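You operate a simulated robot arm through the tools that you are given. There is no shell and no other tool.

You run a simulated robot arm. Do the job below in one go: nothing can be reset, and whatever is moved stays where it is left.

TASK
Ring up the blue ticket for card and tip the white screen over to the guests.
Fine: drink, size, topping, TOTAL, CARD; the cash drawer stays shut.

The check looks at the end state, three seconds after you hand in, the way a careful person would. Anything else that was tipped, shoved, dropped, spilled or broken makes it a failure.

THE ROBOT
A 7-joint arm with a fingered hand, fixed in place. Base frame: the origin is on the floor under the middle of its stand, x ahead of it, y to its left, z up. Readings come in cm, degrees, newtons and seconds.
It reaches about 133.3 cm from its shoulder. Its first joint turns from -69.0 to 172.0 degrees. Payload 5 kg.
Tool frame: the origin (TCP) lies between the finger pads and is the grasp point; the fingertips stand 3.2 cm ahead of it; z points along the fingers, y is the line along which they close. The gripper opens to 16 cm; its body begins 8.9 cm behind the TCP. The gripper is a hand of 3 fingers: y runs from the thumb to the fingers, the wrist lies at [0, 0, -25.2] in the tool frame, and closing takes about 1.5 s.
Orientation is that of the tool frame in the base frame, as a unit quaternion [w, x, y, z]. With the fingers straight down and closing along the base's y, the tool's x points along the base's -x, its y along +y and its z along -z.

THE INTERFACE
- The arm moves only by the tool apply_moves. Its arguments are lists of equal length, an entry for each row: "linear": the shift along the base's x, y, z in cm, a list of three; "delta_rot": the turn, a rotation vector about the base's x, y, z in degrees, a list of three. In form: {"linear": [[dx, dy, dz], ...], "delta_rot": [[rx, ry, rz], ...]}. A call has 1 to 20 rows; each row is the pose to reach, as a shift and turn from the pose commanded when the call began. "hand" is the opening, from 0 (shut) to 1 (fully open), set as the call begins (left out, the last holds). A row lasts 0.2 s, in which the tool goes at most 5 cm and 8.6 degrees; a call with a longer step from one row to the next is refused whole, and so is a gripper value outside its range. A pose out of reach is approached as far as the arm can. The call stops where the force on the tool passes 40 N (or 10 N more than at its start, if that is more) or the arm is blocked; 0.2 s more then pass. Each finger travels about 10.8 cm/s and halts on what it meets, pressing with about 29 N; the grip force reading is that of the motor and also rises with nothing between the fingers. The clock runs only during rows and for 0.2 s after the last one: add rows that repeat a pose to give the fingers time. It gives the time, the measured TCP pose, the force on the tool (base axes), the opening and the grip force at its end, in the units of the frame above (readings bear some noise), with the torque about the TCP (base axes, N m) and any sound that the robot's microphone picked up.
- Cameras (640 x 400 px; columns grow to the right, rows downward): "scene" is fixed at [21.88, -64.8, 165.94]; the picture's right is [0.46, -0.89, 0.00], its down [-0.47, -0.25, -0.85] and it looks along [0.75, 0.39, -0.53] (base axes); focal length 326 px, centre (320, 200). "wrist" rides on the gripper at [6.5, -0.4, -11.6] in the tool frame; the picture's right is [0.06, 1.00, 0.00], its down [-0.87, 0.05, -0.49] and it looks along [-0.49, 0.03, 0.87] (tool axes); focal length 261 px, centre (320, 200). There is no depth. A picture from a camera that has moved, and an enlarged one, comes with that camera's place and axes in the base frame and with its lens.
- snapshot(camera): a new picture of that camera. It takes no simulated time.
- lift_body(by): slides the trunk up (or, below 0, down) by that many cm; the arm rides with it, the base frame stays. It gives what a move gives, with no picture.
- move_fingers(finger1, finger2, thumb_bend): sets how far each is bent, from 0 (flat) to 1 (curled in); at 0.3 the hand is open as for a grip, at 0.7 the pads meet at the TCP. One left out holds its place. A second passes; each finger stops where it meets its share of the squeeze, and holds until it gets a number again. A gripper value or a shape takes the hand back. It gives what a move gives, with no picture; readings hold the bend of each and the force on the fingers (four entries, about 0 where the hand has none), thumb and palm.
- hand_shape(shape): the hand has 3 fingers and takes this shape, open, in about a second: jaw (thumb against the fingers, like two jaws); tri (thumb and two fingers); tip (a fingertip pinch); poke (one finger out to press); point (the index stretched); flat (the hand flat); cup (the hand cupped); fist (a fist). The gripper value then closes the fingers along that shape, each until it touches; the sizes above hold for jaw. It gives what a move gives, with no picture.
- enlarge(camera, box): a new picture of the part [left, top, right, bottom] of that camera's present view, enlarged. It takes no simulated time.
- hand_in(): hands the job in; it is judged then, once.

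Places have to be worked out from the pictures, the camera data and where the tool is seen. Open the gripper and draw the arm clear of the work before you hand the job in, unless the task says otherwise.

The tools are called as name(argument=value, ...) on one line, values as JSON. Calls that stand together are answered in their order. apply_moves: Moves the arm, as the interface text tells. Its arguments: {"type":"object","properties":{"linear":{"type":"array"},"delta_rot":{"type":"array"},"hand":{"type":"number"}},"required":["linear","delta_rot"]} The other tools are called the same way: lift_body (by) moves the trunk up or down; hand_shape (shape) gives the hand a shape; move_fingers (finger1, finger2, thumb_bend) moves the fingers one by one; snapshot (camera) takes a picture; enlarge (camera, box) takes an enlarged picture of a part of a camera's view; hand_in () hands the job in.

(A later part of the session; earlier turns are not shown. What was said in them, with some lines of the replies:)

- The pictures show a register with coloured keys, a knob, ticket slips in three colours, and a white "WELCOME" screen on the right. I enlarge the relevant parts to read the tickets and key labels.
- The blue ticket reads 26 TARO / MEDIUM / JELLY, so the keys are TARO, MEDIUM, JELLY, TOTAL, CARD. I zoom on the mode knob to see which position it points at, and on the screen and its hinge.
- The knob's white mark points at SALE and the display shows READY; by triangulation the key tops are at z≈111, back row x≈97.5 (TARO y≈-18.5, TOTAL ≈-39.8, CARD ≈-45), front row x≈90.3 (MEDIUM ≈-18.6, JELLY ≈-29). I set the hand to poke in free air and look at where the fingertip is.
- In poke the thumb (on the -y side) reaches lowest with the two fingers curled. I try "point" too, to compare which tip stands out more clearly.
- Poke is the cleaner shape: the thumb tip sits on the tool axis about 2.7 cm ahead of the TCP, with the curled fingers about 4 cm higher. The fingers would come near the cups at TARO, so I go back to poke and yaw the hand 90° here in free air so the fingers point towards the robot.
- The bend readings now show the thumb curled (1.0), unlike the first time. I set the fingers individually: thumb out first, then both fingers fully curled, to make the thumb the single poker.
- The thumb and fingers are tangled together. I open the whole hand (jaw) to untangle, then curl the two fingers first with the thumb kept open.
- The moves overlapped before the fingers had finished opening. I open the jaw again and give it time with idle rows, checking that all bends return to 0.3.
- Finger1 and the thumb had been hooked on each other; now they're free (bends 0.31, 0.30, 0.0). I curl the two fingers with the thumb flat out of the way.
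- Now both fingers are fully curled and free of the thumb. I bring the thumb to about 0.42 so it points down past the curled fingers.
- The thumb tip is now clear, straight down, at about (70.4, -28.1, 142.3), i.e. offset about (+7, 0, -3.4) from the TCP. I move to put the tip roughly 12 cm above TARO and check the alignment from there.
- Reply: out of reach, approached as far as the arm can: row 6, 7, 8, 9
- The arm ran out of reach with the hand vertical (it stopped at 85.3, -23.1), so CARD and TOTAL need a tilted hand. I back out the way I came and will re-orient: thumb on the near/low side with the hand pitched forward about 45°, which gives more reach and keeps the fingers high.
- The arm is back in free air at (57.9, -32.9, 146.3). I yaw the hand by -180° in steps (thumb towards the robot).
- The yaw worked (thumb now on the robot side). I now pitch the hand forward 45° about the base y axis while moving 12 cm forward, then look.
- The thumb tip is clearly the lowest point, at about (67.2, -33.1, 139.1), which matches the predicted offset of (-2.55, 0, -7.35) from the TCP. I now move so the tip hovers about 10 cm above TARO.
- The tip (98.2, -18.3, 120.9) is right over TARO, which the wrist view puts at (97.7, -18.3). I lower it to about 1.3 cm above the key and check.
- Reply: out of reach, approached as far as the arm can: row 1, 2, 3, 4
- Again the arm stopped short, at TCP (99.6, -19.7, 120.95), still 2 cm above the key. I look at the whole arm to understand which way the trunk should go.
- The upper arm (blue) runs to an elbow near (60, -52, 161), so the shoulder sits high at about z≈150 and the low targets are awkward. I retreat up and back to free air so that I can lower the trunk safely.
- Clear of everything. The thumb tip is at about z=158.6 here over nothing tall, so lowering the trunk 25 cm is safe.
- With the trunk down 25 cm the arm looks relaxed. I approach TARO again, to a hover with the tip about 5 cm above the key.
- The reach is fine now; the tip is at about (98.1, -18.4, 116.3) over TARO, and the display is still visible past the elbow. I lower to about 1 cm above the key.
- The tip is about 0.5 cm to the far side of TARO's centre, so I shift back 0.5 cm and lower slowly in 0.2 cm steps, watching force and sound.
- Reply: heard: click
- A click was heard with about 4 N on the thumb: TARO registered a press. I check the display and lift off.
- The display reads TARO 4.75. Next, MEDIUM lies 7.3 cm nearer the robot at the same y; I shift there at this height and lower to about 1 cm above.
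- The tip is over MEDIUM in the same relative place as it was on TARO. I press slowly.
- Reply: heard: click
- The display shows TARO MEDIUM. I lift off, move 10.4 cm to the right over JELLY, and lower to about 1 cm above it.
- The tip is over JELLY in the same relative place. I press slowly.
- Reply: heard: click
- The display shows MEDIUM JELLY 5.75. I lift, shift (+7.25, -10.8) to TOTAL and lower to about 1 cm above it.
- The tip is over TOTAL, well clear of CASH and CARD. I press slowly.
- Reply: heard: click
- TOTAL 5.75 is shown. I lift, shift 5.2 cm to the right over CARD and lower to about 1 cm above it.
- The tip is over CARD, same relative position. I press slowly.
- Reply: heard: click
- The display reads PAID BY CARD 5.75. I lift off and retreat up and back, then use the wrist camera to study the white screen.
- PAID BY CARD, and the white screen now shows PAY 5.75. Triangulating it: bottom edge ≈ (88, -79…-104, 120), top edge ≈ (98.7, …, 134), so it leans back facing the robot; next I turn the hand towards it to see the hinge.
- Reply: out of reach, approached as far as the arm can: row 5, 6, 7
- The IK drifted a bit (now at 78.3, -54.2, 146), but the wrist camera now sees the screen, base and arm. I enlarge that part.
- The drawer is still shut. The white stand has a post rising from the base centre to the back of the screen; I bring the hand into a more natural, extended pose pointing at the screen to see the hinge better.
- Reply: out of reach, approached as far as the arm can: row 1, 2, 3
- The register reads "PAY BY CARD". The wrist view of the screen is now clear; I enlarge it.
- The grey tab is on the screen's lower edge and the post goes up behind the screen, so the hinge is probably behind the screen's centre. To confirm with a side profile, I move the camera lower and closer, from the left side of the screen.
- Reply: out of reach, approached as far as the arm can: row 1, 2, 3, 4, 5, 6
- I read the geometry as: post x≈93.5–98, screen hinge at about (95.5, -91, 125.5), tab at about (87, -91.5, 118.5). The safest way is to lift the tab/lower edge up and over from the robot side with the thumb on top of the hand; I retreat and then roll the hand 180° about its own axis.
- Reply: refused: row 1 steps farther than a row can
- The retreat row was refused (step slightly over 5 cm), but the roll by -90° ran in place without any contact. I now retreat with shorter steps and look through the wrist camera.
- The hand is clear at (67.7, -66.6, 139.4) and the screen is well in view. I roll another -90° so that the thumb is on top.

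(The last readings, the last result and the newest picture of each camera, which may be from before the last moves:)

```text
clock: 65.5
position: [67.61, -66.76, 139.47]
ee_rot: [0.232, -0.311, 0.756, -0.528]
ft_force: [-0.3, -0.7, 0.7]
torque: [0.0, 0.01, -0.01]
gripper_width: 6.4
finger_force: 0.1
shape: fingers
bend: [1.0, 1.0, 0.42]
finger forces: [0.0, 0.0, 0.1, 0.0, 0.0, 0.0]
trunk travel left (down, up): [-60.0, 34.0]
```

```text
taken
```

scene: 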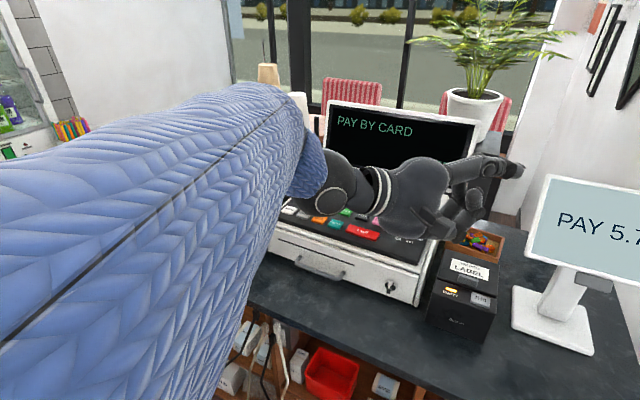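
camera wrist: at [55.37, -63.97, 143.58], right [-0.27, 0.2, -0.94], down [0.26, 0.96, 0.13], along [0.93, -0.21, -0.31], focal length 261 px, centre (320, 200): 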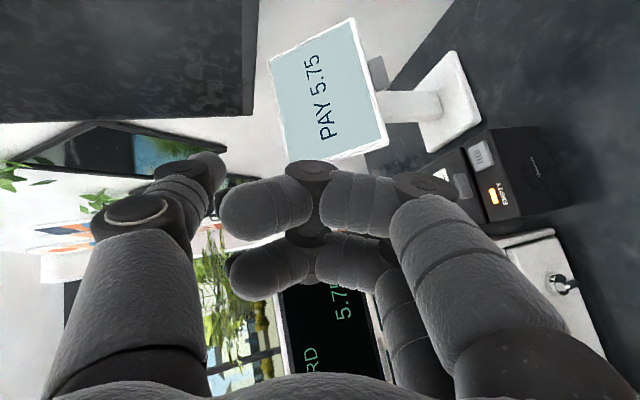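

The thumb is on top now. I enlarge the screen in this view for the tab and post geometry.

enlarge(camera="wrist", box=[250, 0, 490, 170])

enlarge(camera="scene", box=[400, 130, 640, 300])

```text
2.35 times, centred on (370, 85) of wrist
camera zoom: at [55.37, -63.97, 143.58], right [-0.27, 0.2, -0.94], down [0.26, 0.96, 0.13], along [0.93, -0.21, -0.31], focal length 613 px, centre (202, 471)
```

zoom: 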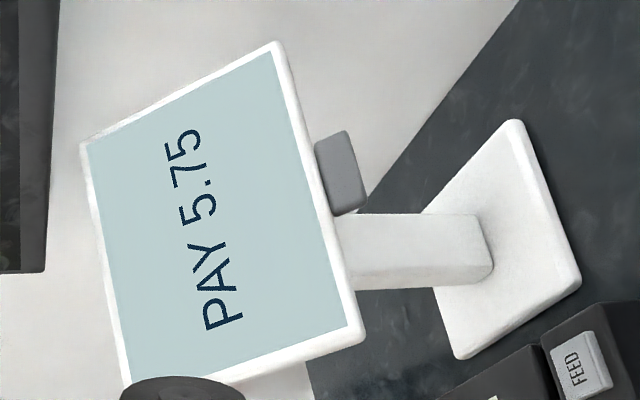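

```text
2.35 times, centred on (520, 215) of scene
camera zoom: at [21.88, -64.8, 165.94], right [0.46, -0.89, 0.0], down [-0.47, -0.25, -0.85], along [0.75, 0.39, -0.53], focal length 767 px, centre (-151, 165)
```

zoom: 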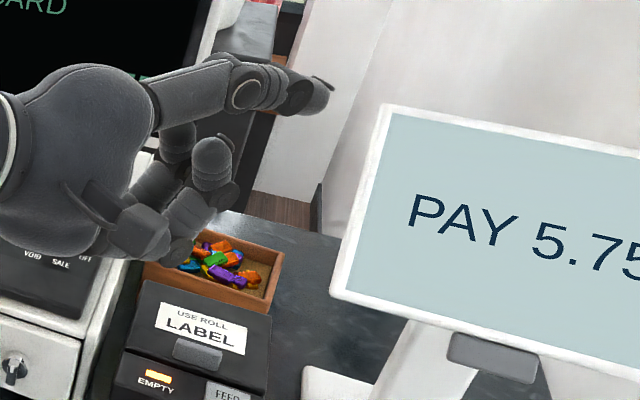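

The counter, printer (front-right corner ≈ (80, -76), up to z≈113) and stand base limit the approach, so I'll come in more along +x. I yaw +17° (to about -27°) and move to (66, -80, 122), in front of the screen.

apply_moves(linear=[[-0.3, -2.2, -2.9], [-0.6, -4.4, -5.8], [-0.9, -6.6, -8.7], [-1.2, -8.8, -11.6], [-1.4, -11, -14.5], [-1.6, -13, -17.5], [-1.6, -13, -17.5]], delta_rot=[[0, 0, 3], [0, 0, 6], [0, 0, 9], [0, 0, 12], [0, 0, 15], [0, 0, 17], [0, 0, 17]])

snapshot(camera="wrist")

snapshot(camera="scene")

```text
clock: 67.1
position: [66.03, -79.77, 122.13]
ee_rot: [0.307, -0.419, 0.702, -0.487]
ft_force: [-0.3, 0.6, -0.2]
torque: [0.02, 0.03, 0.01]
gripper_width: 6.41
finger_force: 0.0
shape: fingers
bend: [1.0, 1.0, 0.42]
finger forces: [0.0, 0.1, 0.0, 0.0, 0.1, 0.0]
trunk travel left (down, up): [-60.0, 34.0]
```

```text
taken
camera wrist: at [53.38, -80.63, 126.23], right [-0.32, 0.12, -0.94], down [-0.03, 0.99, 0.13], along [0.95, 0.07, -0.31], focal length 261 px, centre (320, 200)
```

wrist: 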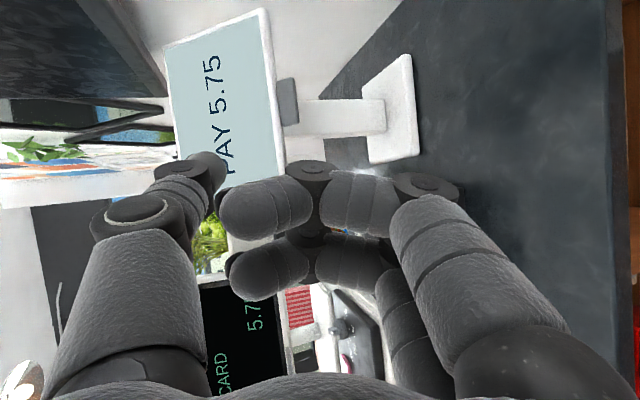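

```text
taken
```

scene: 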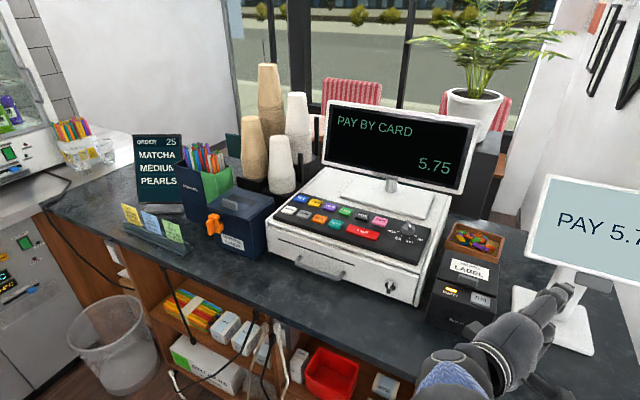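

No limit hit here: TCP (66.0, -79.8, 122.1), and the scene view is unobstructed. I enlarge both views of the tab and the screen.

enlarge(camera="wrist", box=[150, 0, 430, 180])

enlarge(camera="scene", box=[440, 170, 640, 400])

```text
2.22 times, centred on (290, 90) of wrist
camera zoom: at [53.38, -80.63, 126.23], right [-0.32, 0.12, -0.94], down [-0.03, 0.99, 0.13], along [0.95, 0.07, -0.31], focal length 579 px, centre (387, 444)
```

zoom: 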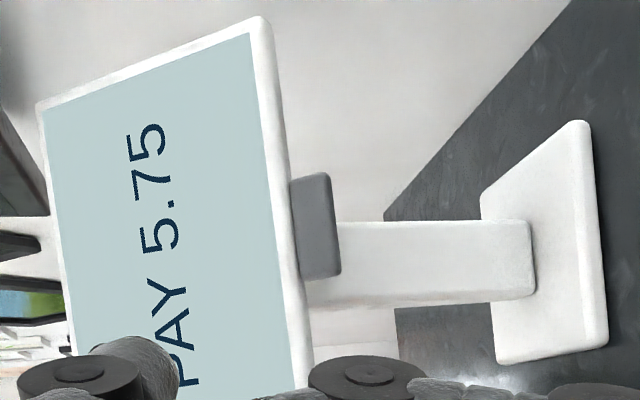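

```text
1.74 times, centred on (540, 285) of scene
camera zoom: at [21.88, -64.8, 165.94], right [0.46, -0.89, 0.0], down [-0.47, -0.25, -0.85], along [0.75, 0.39, -0.53], focal length 567 px, centre (-63, 52)
```

zoom: 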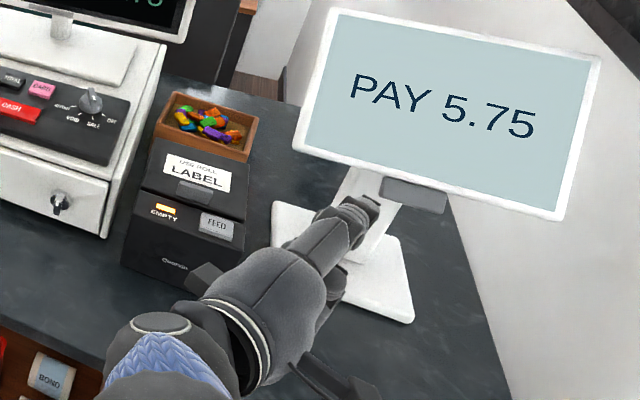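

The tab spans about y -88…-94.5 with its lower end at z≈116.8. I descend to the pre-approach pose in front of it, with the thumb tip at about z=112.5, 12 cm short of the tab.

apply_moves(linear=[[1.4, -0.7, -3], [2.8, -1.4, -6], [4.2, -2.1, -9], [5.6, -2.8, -12], [7.1, -3.5, -14], [7.1, -3.5, -15], [7.1, -3.5, -15]], delta_rot=[[0, 0, 0], [0, 0, 0], [0, 0, 0], [0, 0, 0], [0, 0, 0], [0, 0, 0], [0, 0, 0]])

snapshot(camera="wrist")

enlarge(camera="scene", box=[440, 170, 640, 400])

```text
clock: 68.7
position: [73.14, -83.28, 106.94]
ee_rot: [0.308, -0.418, 0.702, -0.487]
ft_force: [-0.4, 0.1, 0.0]
torque: [0.05, 0.02, 0.01]
gripper_width: 6.42
finger_force: 0.2
shape: fingers
bend: [1.0, 1.0, 0.42]
finger forces: [0.0, 0.1, 0.0, 0.0, 0.0, 0.0]
trunk travel left (down, up): [-60.0, 34.0]
```

```text
taken
camera wrist: at [60.49, -84.25, 111.11], right [-0.32, 0.12, -0.94], down [-0.03, 0.99, 0.13], along [0.95, 0.07, -0.31], focal length 261 px, centre (320, 200)
```

wrist: 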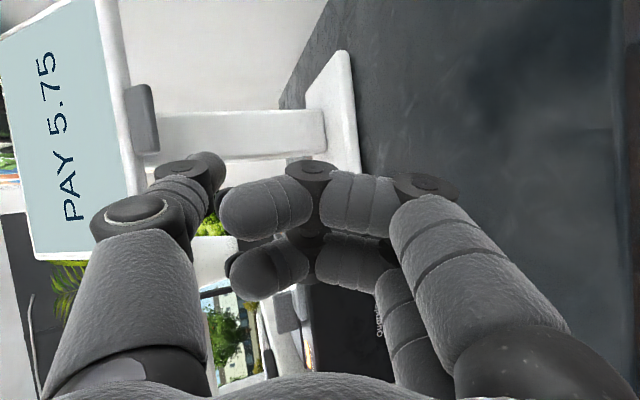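

```text
1.74 times, centred on (540, 285) of scene
camera zoom: at [21.88, -64.8, 165.94], right [0.46, -0.89, 0.0], down [-0.47, -0.25, -0.85], along [0.75, 0.39, -0.53], focal length 567 px, centre (-63, 52)
```

zoom: 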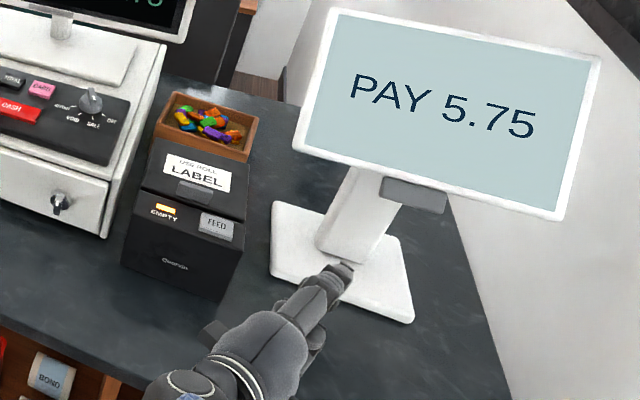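

The tab's lowest edge is at z≈116.4 and the thumb will pass about 2 cm beneath it. I slide the thumb forward under the tab to tip ≈ (90, -91.8, 112.4).

apply_moves(linear=[[3, -1.5, 0], [6, -3, 0], [9, -4.4, 0], [11, -5.4, 0], [11.9, -5.9, 0], [11.9, -5.9, 0]], delta_rot=[[0, 0, 0], [0, 0, 0], [0, 0, 0], [0, 0, 0], [0, 0, 0], [0, 0, 0]])

snapshot(camera="wrist")

enlarge(camera="scene", box=[440, 170, 640, 400])

```text
clock: 70.1
position: [85.11, -89.05, 107.0]
ee_rot: [0.307, -0.419, 0.701, -0.488]
ft_force: [0.5, -0.3, -0.8]
torque: [-0.01, 0.0, -0.03]
gripper_width: 6.38
finger_force: 0.1
shape: fingers
bend: [1.0, 1.0, 0.42]
finger forces: [0.0, 0.0, 0.0, 0.0, 0.1, 0.0]
trunk travel left (down, up): [-60.0, 34.0]
```

```text
taken
camera wrist: at [72.56, -90.01, 111.09], right [-0.32, 0.12, -0.94], down [-0.03, 0.99, 0.13], along [0.95, 0.07, -0.31], focal length 261 px, centre (320, 200)
```

wrist: 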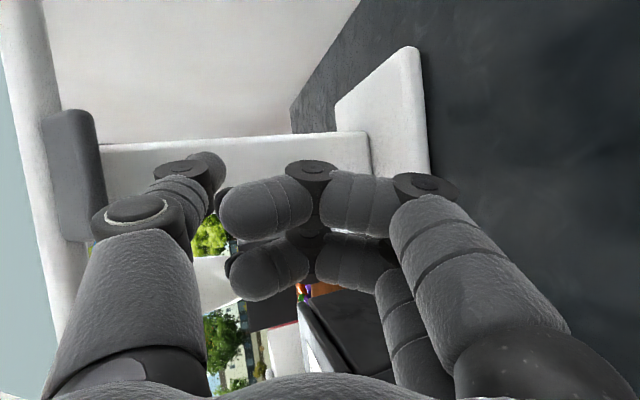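

```text
1.74 times, centred on (540, 285) of scene
camera zoom: at [21.88, -64.8, 165.94], right [0.46, -0.89, 0.0], down [-0.47, -0.25, -0.85], along [0.75, 0.39, -0.53], focal length 567 px, centre (-63, 52)
```

zoom: 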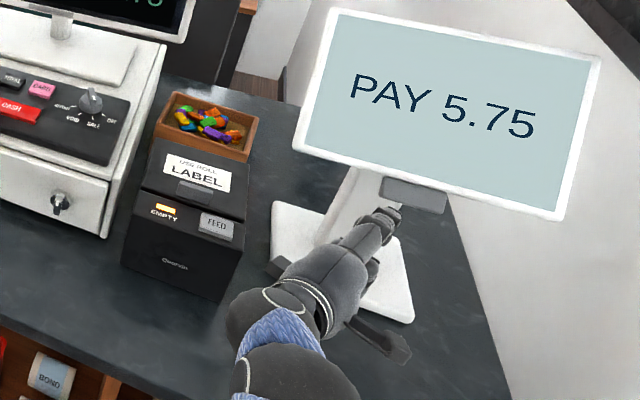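

The thumb is now under the tab: tip ≈ (90, -91.7, 112.5), the tab edge rests above it at x≈87.3. I raise slowly until contact.

apply_moves(linear=[[0, 0, 0.6], [0, 0, 1.1], [0, 0, 1.5], [0, 0, 1.8], [0, 0, 2.0]], delta_rot=[[0, 0, 0], [0, 0, 0], [0, 0, 0], [0, 0, 0], [0, 0, 0]])

snapshot(camera="wrist")

enlarge(camera="scene", box=[440, 170, 640, 400])

```text
clock: 71.3
position: [85.02, -89.24, 108.96]
ee_rot: [0.307, -0.419, 0.702, -0.487]
ft_force: [-1.3, 0.8, -1.3]
torque: [0.0, 0.04, 0.05]
gripper_width: 6.37
finger_force: 1.1
shape: fingers
bend: [1.0, 1.0, 0.42]
finger forces: [0.1, 0.1, 0.0, 0.1, 1.1, 0.0]
trunk travel left (down, up): [-60.0, 34.0]
```

```text
taken
camera wrist: at [72.49, -90.1, 113.02], right [-0.32, 0.12, -0.94], down [-0.03, 0.99, 0.13], along [0.95, 0.07, -0.31], focal length 261 px, centre (320, 200)
```

wrist: 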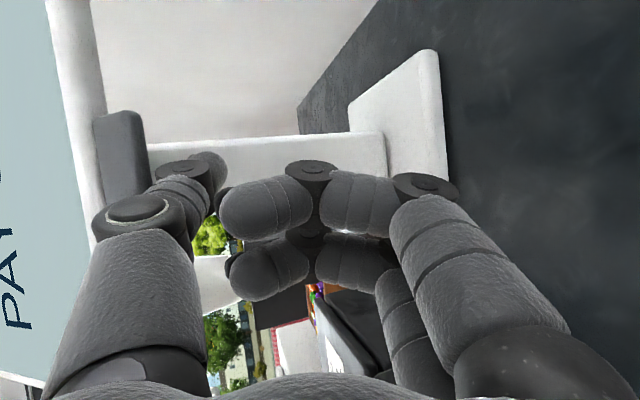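

```text
1.74 times, centred on (540, 285) of scene
camera zoom: at [21.88, -64.8, 165.94], right [0.46, -0.89, 0.0], down [-0.47, -0.25, -0.85], along [0.75, 0.39, -0.53], focal length 567 px, centre (-63, 52)
```

zoom: 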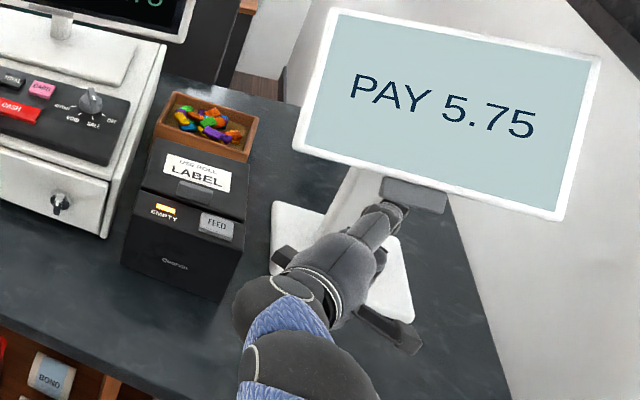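

There is contact now (1.1 N on the thumb). I lift on, following the tab's arc (up and slightly back) in small steps, watching the force.

apply_moves(linear=[[-0.3, 0, 0.4], [-0.6, 0, 0.8], [-0.9, 0, 1.2], [-1.2, 0, 1.6]], delta_rot=[[0, 0, 0], [0, 0, 0], [0, 0, 0], [0, 0, 0]])

snapshot(camera="wrist")

enlarge(camera="scene", box=[440, 170, 640, 400])

```text
clock: 72.3
position: [83.83, -89.14, 110.5]
ee_rot: [0.307, -0.419, 0.701, -0.488]
ft_force: [-1.7, 0.7, -2.6]
torque: [0.0, 0.0, 0.0]
gripper_width: 6.29
finger_force: 1.8
shape: fingers
bend: [1.0, 1.0, 0.43]
finger forces: [0.0, 0.0, 0.0, 0.0, 3.8, 0.0]
trunk travel left (down, up): [-60.0, 34.0]
```

```text
taken
camera wrist: at [71.35, -90.11, 114.63], right [-0.32, 0.12, -0.94], down [-0.03, 0.99, 0.13], along [0.95, 0.07, -0.31], focal length 261 px, centre (320, 200)
```

wrist: 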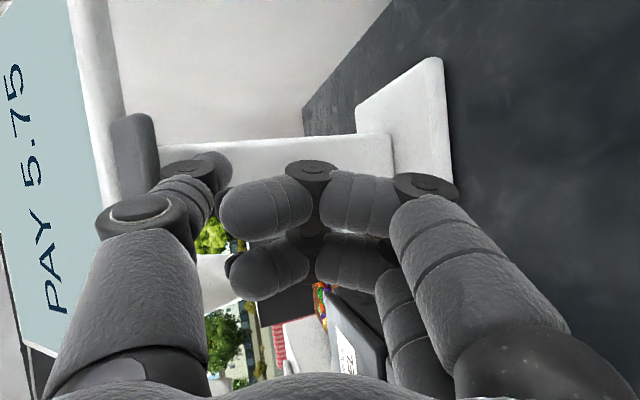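

```text
1.74 times, centred on (540, 285) of scene
camera zoom: at [21.88, -64.8, 165.94], right [0.46, -0.89, 0.0], down [-0.47, -0.25, -0.85], along [0.75, 0.39, -0.53], focal length 567 px, centre (-63, 52)
```

zoom: 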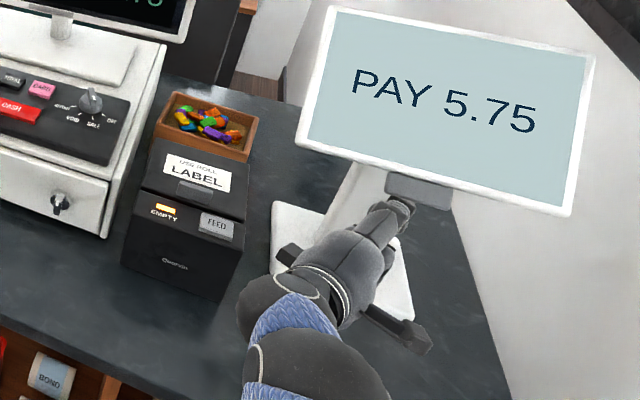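

The screen is tipping: its lower edge comes up and towards the robot, and the base hasn't moved (thumb force 3.8 N). I continue along the arc.

apply_moves(linear=[[-0.4, 0, 0.45], [-0.8, 0, 1.0], [-1.15, 0, 1.5], [-1.5, 0, 2.0], [-1.8, 0, 2.6]], delta_rot=[[0, 0, 0], [0, 0, 0], [0, 0, 0], [0, 0, 0], [0, 0, 0]])

snapshot(camera="wrist")

enlarge(camera="scene", box=[440, 170, 640, 400])

```text
clock: 73.5
position: [82.13, -89.09, 113.03]
ee_rot: [0.307, -0.419, 0.702, -0.488]
ft_force: [-1.8, 0.2, -2.1]
torque: [0.04, -0.01, -0.01]
gripper_width: 6.27
finger_force: 1.5
shape: fingers
bend: [1.0, 1.0, 0.43]
finger forces: [0.0, 0.1, 0.0, 0.1, 2.6, 0.1]
trunk travel left (down, up): [-60.0, 34.0]
```

```text
taken
camera wrist: at [69.54, -90.08, 117.28], right [-0.32, 0.12, -0.94], down [-0.03, 0.99, 0.13], along [0.95, 0.07, -0.31], focal length 261 px, centre (320, 200)
```

wrist: 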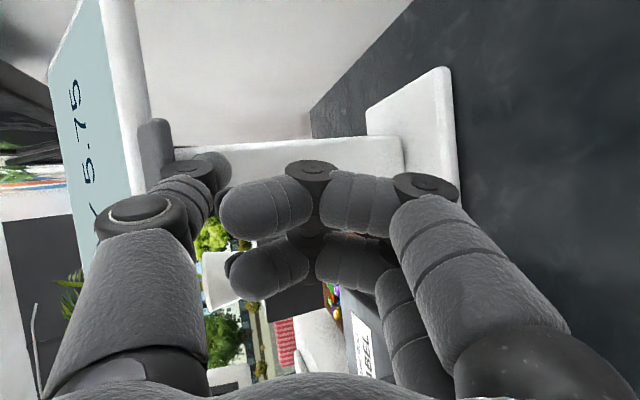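

```text
1.74 times, centred on (540, 285) of scene
camera zoom: at [21.88, -64.8, 165.94], right [0.46, -0.89, 0.0], down [-0.47, -0.25, -0.85], along [0.75, 0.39, -0.53], focal length 567 px, centre (-63, 52)
```

zoom: 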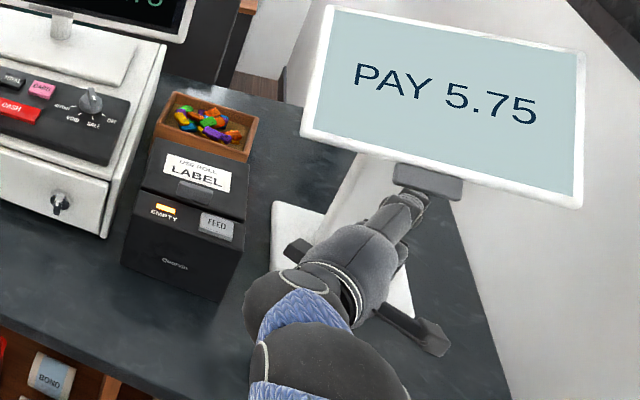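

It has turned about 20–24° now, with only about 2.6 N. I continue up the arc.

apply_moves(linear=[[-0.25, 0, 0.7], [-0.45, 0, 1.3], [-0.6, 0, 1.9], [-0.8, 0, 2.6], [-0.93, 0, 3.26], [-1.0, 0, 3.9], [-1.05, 0, 4.5]], delta_rot=[[0, 0, 0], [0, 0, 0], [0, 0, 0], [0, 0, 0], [0, 0, 0], [0, 0, 0], [0, 0, 0]])

snapshot(camera="wrist")

enlarge(camera="scene", box=[440, 170, 640, 400])

```text
clock: 75.1
position: [81.04, -89.23, 117.6]
ee_rot: [0.307, -0.418, 0.702, -0.488]
ft_force: [-0.4, -0.4, 0.1]
torque: [-0.01, 0.0, 0.01]
gripper_width: 6.37
finger_force: 0.4
shape: fingers
bend: [1.0, 1.0, 0.42]
finger forces: [0.0, 0.0, 0.0, 0.0, 0.9, 0.1]
trunk travel left (down, up): [-60.0, 34.0]
```

```text
taken
camera wrist: at [68.42, -90.03, 121.74], right [-0.32, 0.12, -0.94], down [-0.03, 0.99, 0.13], along [0.95, 0.07, -0.31], focal length 261 px, centre (320, 200)
```

wrist: 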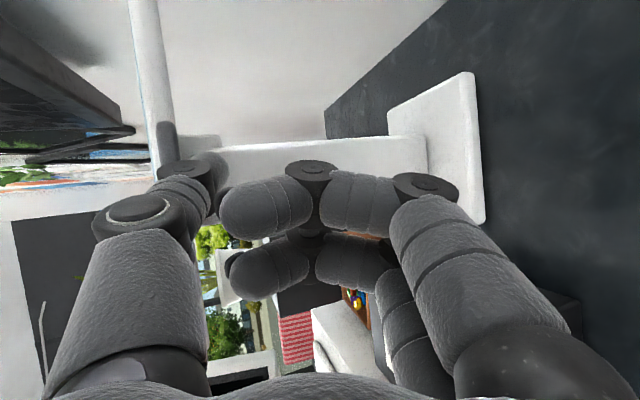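

```text
1.74 times, centred on (540, 285) of scene
camera zoom: at [21.88, -64.8, 165.94], right [0.46, -0.89, 0.0], down [-0.47, -0.25, -0.85], along [0.75, 0.39, -0.53], focal length 567 px, centre (-63, 52)
```

zoom: 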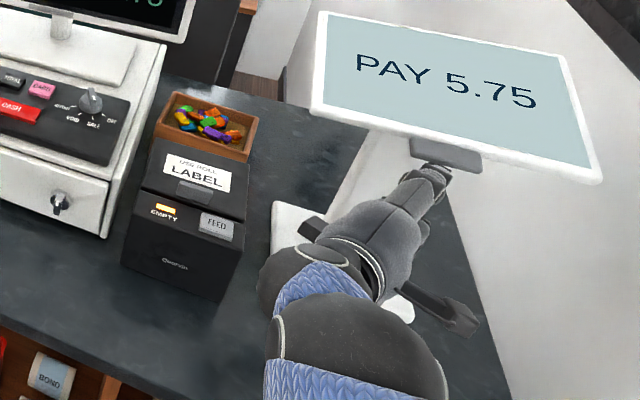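

The screen is nearly level, face up, and the force is almost nil. I continue upward and start curving forward.

apply_moves(linear=[[0, 0, 0.7], [0.05, 0, 1.4], [0.15, 0, 2.1], [0.3, 0, 2.8], [0.45, 0, 3.5], [0.7, 0, 4.2], [1.0, 0, 4.9]], delta_rot=[[0, 0, 0], [0, 0, 0], [0, 0, 0], [0, 0, 0], [0, 0, 0], [0, 0, 0], [0, 0, 0]])

snapshot(camera="wrist")

enlarge(camera="scene", box=[440, 170, 640, 400])

```text
clock: 76.7
position: [81.92, -89.06, 122.56]
ee_rot: [0.307, -0.418, 0.702, -0.488]
ft_force: [-0.4, -0.1, -0.3]
torque: [0.02, 0.02, 0.03]
gripper_width: 6.35
finger_force: 0.2
shape: fingers
bend: [1.0, 1.0, 0.42]
finger forces: [0.0, 0.0, 0.0, 0.0, 0.3, 0.1]
trunk travel left (down, up): [-60.0, 34.0]
```

```text
taken
camera wrist: at [69.39, -90.05, 126.66], right [-0.32, 0.12, -0.94], down [-0.03, 0.99, 0.13], along [0.95, 0.07, -0.31], focal length 261 px, centre (320, 200)
```

wrist: 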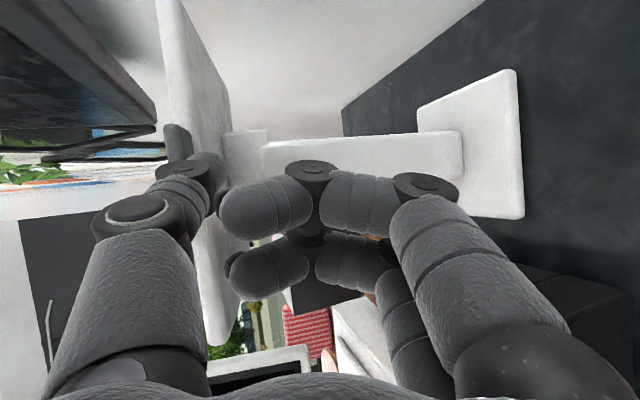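

```text
1.74 times, centred on (540, 285) of scene
camera zoom: at [21.88, -64.8, 165.94], right [0.46, -0.89, 0.0], down [-0.47, -0.25, -0.85], along [0.75, 0.39, -0.53], focal length 567 px, centre (-63, 52)
```

zoom: 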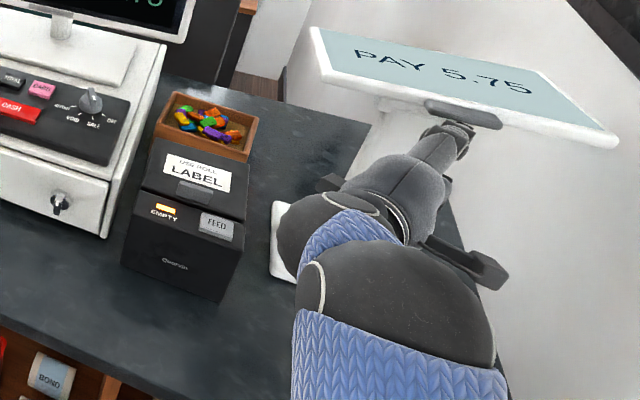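

The screen is past level, its back now visible with the bracket at the post top (≈95, -93, 125). I keep going along the arc, more forward now.

apply_moves(linear=[[0.4, 0, 0.7], [0.8, 0, 1.4], [1.3, 0, 2.1], [1.8, 0, 2.7], [2.4, 0, 3.3], [3.0, 0, 3.9]], delta_rot=[[0, 0, 0], [0, 0, 0], [0, 0, 0], [0, 0, 0], [0, 0, 0], [0, 0, 0]])

snapshot(camera="wrist")

enlarge(camera="scene", box=[440, 170, 640, 400])

```text
clock: 78.1
position: [85.01, -89.15, 126.4]
ee_rot: [0.307, -0.419, 0.702, -0.488]
ft_force: [-0.1, 0.2, -0.2]
torque: [0.02, -0.01, 0.0]
gripper_width: 6.39
finger_force: 0.1
shape: fingers
bend: [1.0, 1.0, 0.42]
finger forces: [0.0, 0.1, 0.0, 0.1, 0.1, 0.0]
trunk travel left (down, up): [-60.0, 34.0]
```

```text
taken
camera wrist: at [72.53, -90.05, 130.6], right [-0.32, 0.12, -0.94], down [-0.03, 0.99, 0.13], along [0.95, 0.07, -0.31], focal length 261 px, centre (320, 200)
```

wrist: 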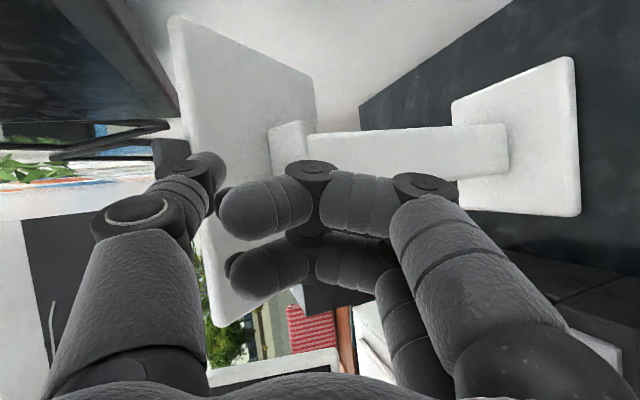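

```text
1.74 times, centred on (540, 285) of scene
camera zoom: at [21.88, -64.8, 165.94], right [0.46, -0.89, 0.0], down [-0.47, -0.25, -0.85], along [0.75, 0.39, -0.53], focal length 567 px, centre (-63, 52)
```

zoom: 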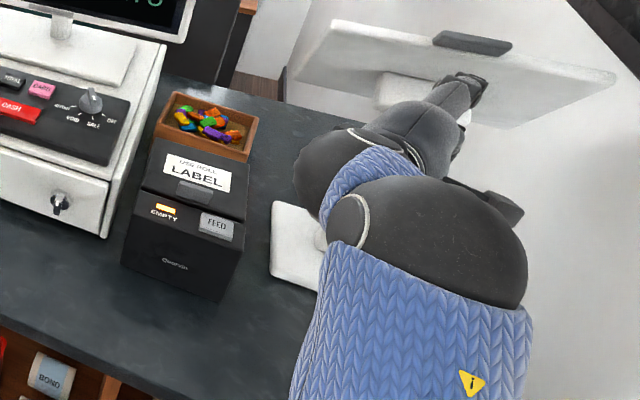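

The screen now faces the guests' side with its back to the robot, and there's no force on the thumb. I zoom to judge its tilt and whether it's at its stop.

enlarge(camera="wrist", box=[100, 0, 400, 190])

enlarge(camera="scene", box=[510, 160, 640, 250])

```text
2.11 times, centred on (250, 95) of wrist
camera zoom: at [72.53, -90.05, 130.6], right [-0.32, 0.12, -0.94], down [-0.03, 0.99, 0.13], along [0.95, 0.07, -0.31], focal length 549 px, centre (467, 421)
```

zoom: 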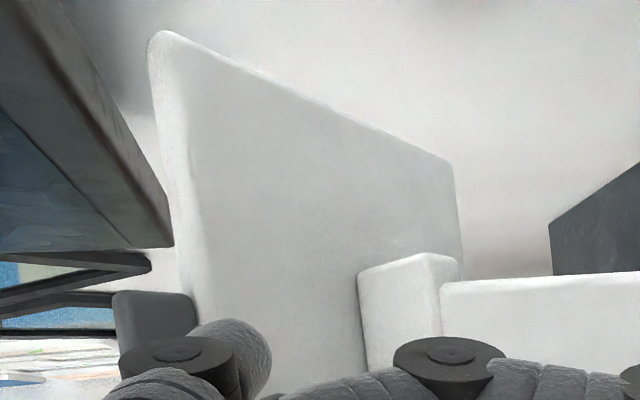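

```text
4.44 times, centred on (575, 205) of scene
camera zoom: at [21.88, -64.8, 165.94], right [0.46, -0.89, 0.0], down [-0.47, -0.25, -0.85], along [0.75, 0.39, -0.53], focal length 1448 px, centre (-813, 178)
```

zoom: 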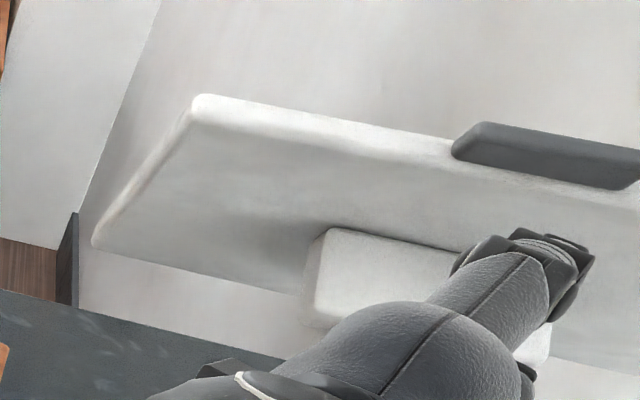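

Both views give the screen plane at about -54° (upper edge ≈ (94.7, 134), lower edge ≈ (105, 119.5)), the mirror image of its start at +53°, so it has gone over to its guest-side stop. I back the thumb straight out toward the robot.

apply_moves(linear=[[-3, 1, 0], [-6.5, 2, 0.5], [-10, 3, 1], [-13.5, 4, 2], [-17, 5, 3], [-20.5, 6, 4]], delta_rot=[[0, 0, 0], [0, 0, 0], [0, 0, 0], [0, 0, 0], [0, 0, 0], [0, 0, 0]])

snapshot(camera="wrist")

snapshot(camera="scene")

enlarge(camera="scene", box=[440, 170, 640, 400])

```text
clock: 79.5
position: [64.22, -82.94, 130.54]
ee_rot: [0.309, -0.418, 0.701, -0.489]
ft_force: [0.6, -0.1, 0.2]
torque: [-0.01, 0.03, 0.01]
gripper_width: 6.37
finger_force: 0.1
shape: fingers
bend: [1.0, 1.0, 0.42]
finger forces: [0.1, 0.0, 0.0, 0.0, 0.0, 0.1]
trunk travel left (down, up): [-60.0, 34.0]
```

```text
taken
camera wrist: at [51.69, -83.89, 134.72], right [-0.31, 0.12, -0.94], down [-0.03, 0.99, 0.13], along [0.95, 0.07, -0.31], focal length 261 px, centre (320, 200)
```

wrist: 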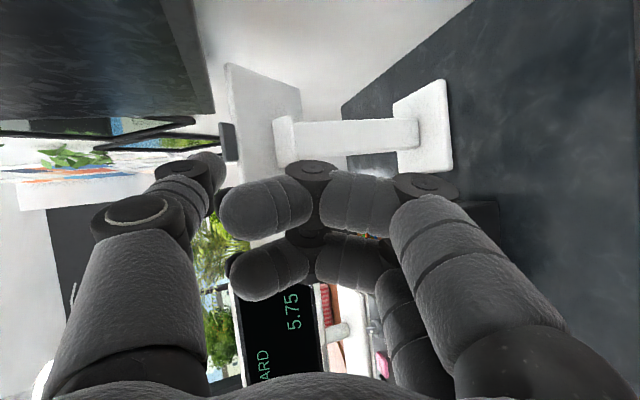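

```text
taken
```

scene: 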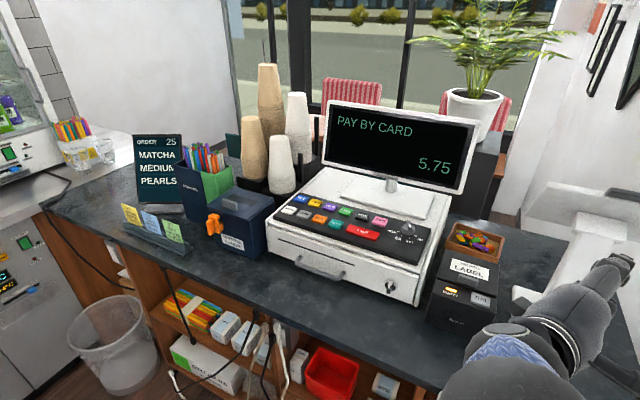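

```text
1.74 times, centred on (540, 285) of scene
camera zoom: at [21.88, -64.8, 165.94], right [0.46, -0.89, 0.0], down [-0.47, -0.25, -0.85], along [0.75, 0.39, -0.53], focal length 567 px, centre (-63, 52)
```

zoom: 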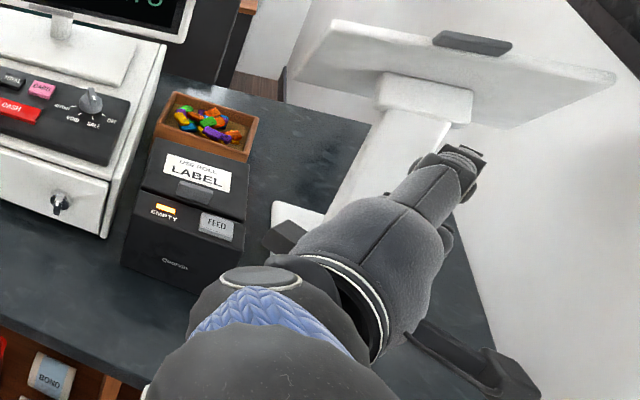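

The screen stays put and the base is where it was. I move the arm back to free air, away from the counter, before opening the hand.

apply_moves(linear=[[-0.5, 3, 3], [-1, 6, 6], [-1.5, 9.5, 8.5], [-2, 13, 11], [-2.5, 16.5, 13], [-3, 19.5, 15]], delta_rot=[[0, 0, 0], [0, 0, 0], [0, 0, 0], [0, 0, 0], [0, 0, 0], [0, 0, 0]])

hand_shape(shape="jaw")

snapshot(camera="scene")

snapshot(camera="wrist")

```text
clock: 80.9
position: [61.46, -63.2, 145.57]
ee_rot: [0.306, -0.419, 0.701, -0.488]
ft_force: [0.0, 0.0, 0.2]
torque: [0.02, 0.01, -0.02]
gripper_width: 6.39
finger_force: 0.1
shape: fingers
bend: [1.0, 1.0, 0.42]
finger forces: [0.1, 0.0, 0.0, 0.0, 0.0, 0.0]
trunk travel left (down, up): [-60.0, 34.0]
```

```text
clock: 81.8
position: [61.4, -63.65, 145.49]
ee_rot: [0.308, -0.418, 0.702, -0.488]
ft_force: [0.5, 0.5, 0.4]
torque: [-0.01, 0.0, 0.02]
gripper_width: 16.0
finger_force: 0.0
shape: jaw
bend: [0.3, 0.3, 0.3]
finger forces: [0.0, 0.1, 0.1, 0.1, 0.0, 0.0]
trunk travel left (down, up): [-60.0, 34.0]
```

```text
taken
```

scene: 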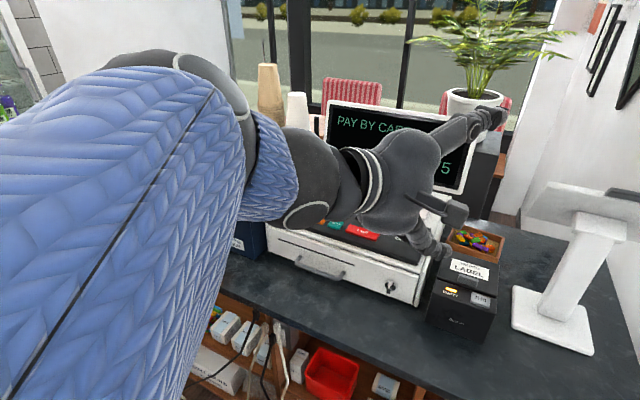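

```text
taken
camera wrist: at [48.96, -64.47, 149.67], right [-0.32, 0.12, -0.94], down [-0.03, 0.99, 0.13], along [0.95, 0.07, -0.31], focal length 261 px, centre (320, 200)
```

wrist: 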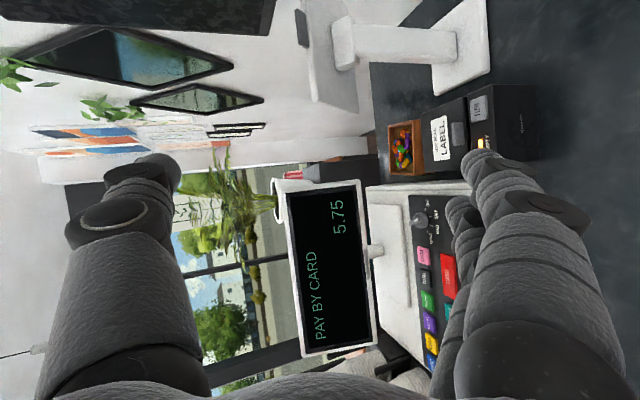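

The hand is open and everything looks undisturbed. I raise the trunk 25 cm to draw the arm well clear, then take a last look.

lift_body(by=25)

snapshot(camera="scene")

snapshot(camera="wrist")

enlarge(camera="scene", box=[420, 160, 640, 360])

enlarge(camera="scene", box=[265, 180, 435, 300])

```text
clock: 84.4
position: [61.45, -63.52, 170.53]
ee_rot: [0.307, -0.419, 0.702, -0.488]
ft_force: [0.5, 0.0, 0.1]
torque: [0.01, -0.02, -0.02]
gripper_width: 15.99
finger_force: 0.0
shape: jaw
bend: [0.3, 0.3, 0.3]
finger forces: [0.0, 0.1, 0.1, 0.1, 0.0, 0.0]
trunk travel left (down, up): [-85.0, 9.0]
```

```text
taken
```

scene: 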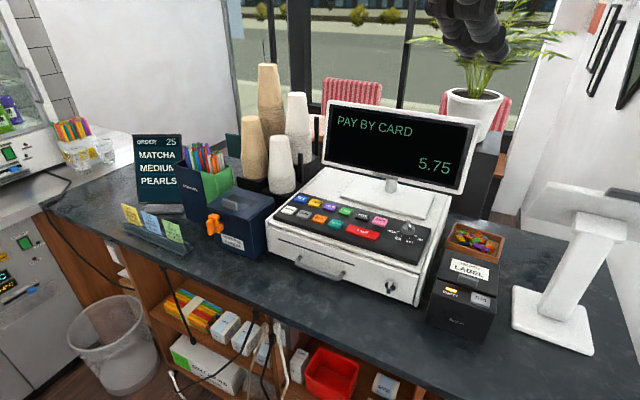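

```text
taken
camera wrist: at [48.97, -64.5, 174.65], right [-0.32, 0.12, -0.94], down [-0.03, 0.99, 0.13], along [0.95, 0.07, -0.31], focal length 261 px, centre (320, 200)
```

wrist: 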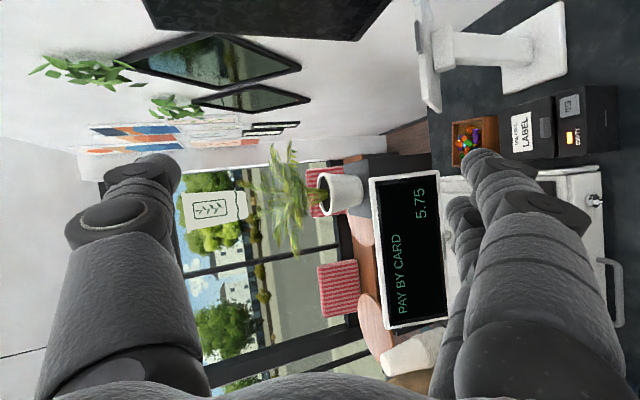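

```text
2.00 times, centred on (530, 260) of scene
camera zoom: at [21.88, -64.8, 165.94], right [0.46, -0.89, 0.0], down [-0.47, -0.25, -0.85], along [0.75, 0.39, -0.53], focal length 652 px, centre (-100, 80)
```

zoom: 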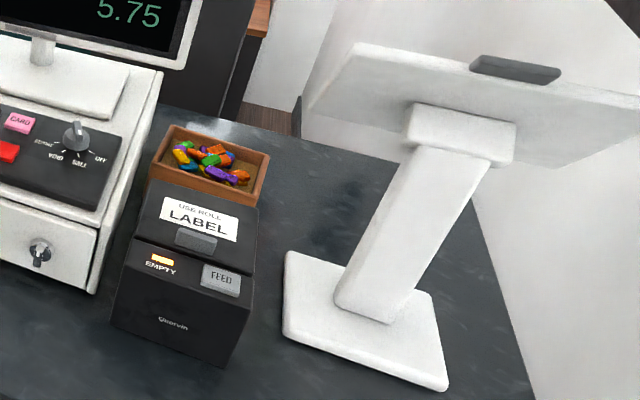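

```text
3.33 times, centred on (350, 240) of scene
camera zoom: at [21.88, -64.8, 165.94], right [0.46, -0.89, 0.0], down [-0.47, -0.25, -0.85], along [0.75, 0.39, -0.53], focal length 1086 px, centre (220, 67)
```

zoom: 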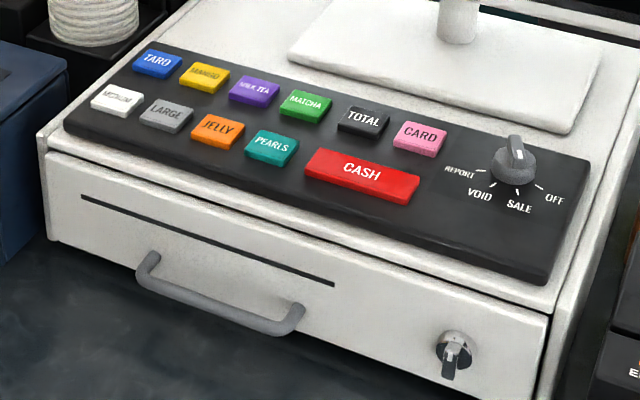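

Final check: register shows PAY BY CARD 5.75, drawer shut, knob on SALE, screen tipped to the guests with its base unmoved, and the arm open and clear. I hand in.

hand_in()

```text
The job is handed in.
```

The blue ticket (26: TARO, MEDIUM, JELLY) is rung up for card, and the white screen is tipped over to the guests. I handed the job in and don't have the check's result yet.

- **Register:** I pressed TARO, MEDIUM, JELLY, TOTAL and CARD once each, and each gave a click. The display reads PAY BY CARD 5.75. CASH was not touched and the cash drawer is shut.
- **Screen:** it faces the guests at about the same angle it had toward the staff side. It went the last bit over by itself and has not moved since. I did not push it further to feel for the end stop.
- **Surroundings:** in the last pictures nothing else on the counter has moved, including the base of the screen's stand. The hand is open and the arm is raised clear of the counter.
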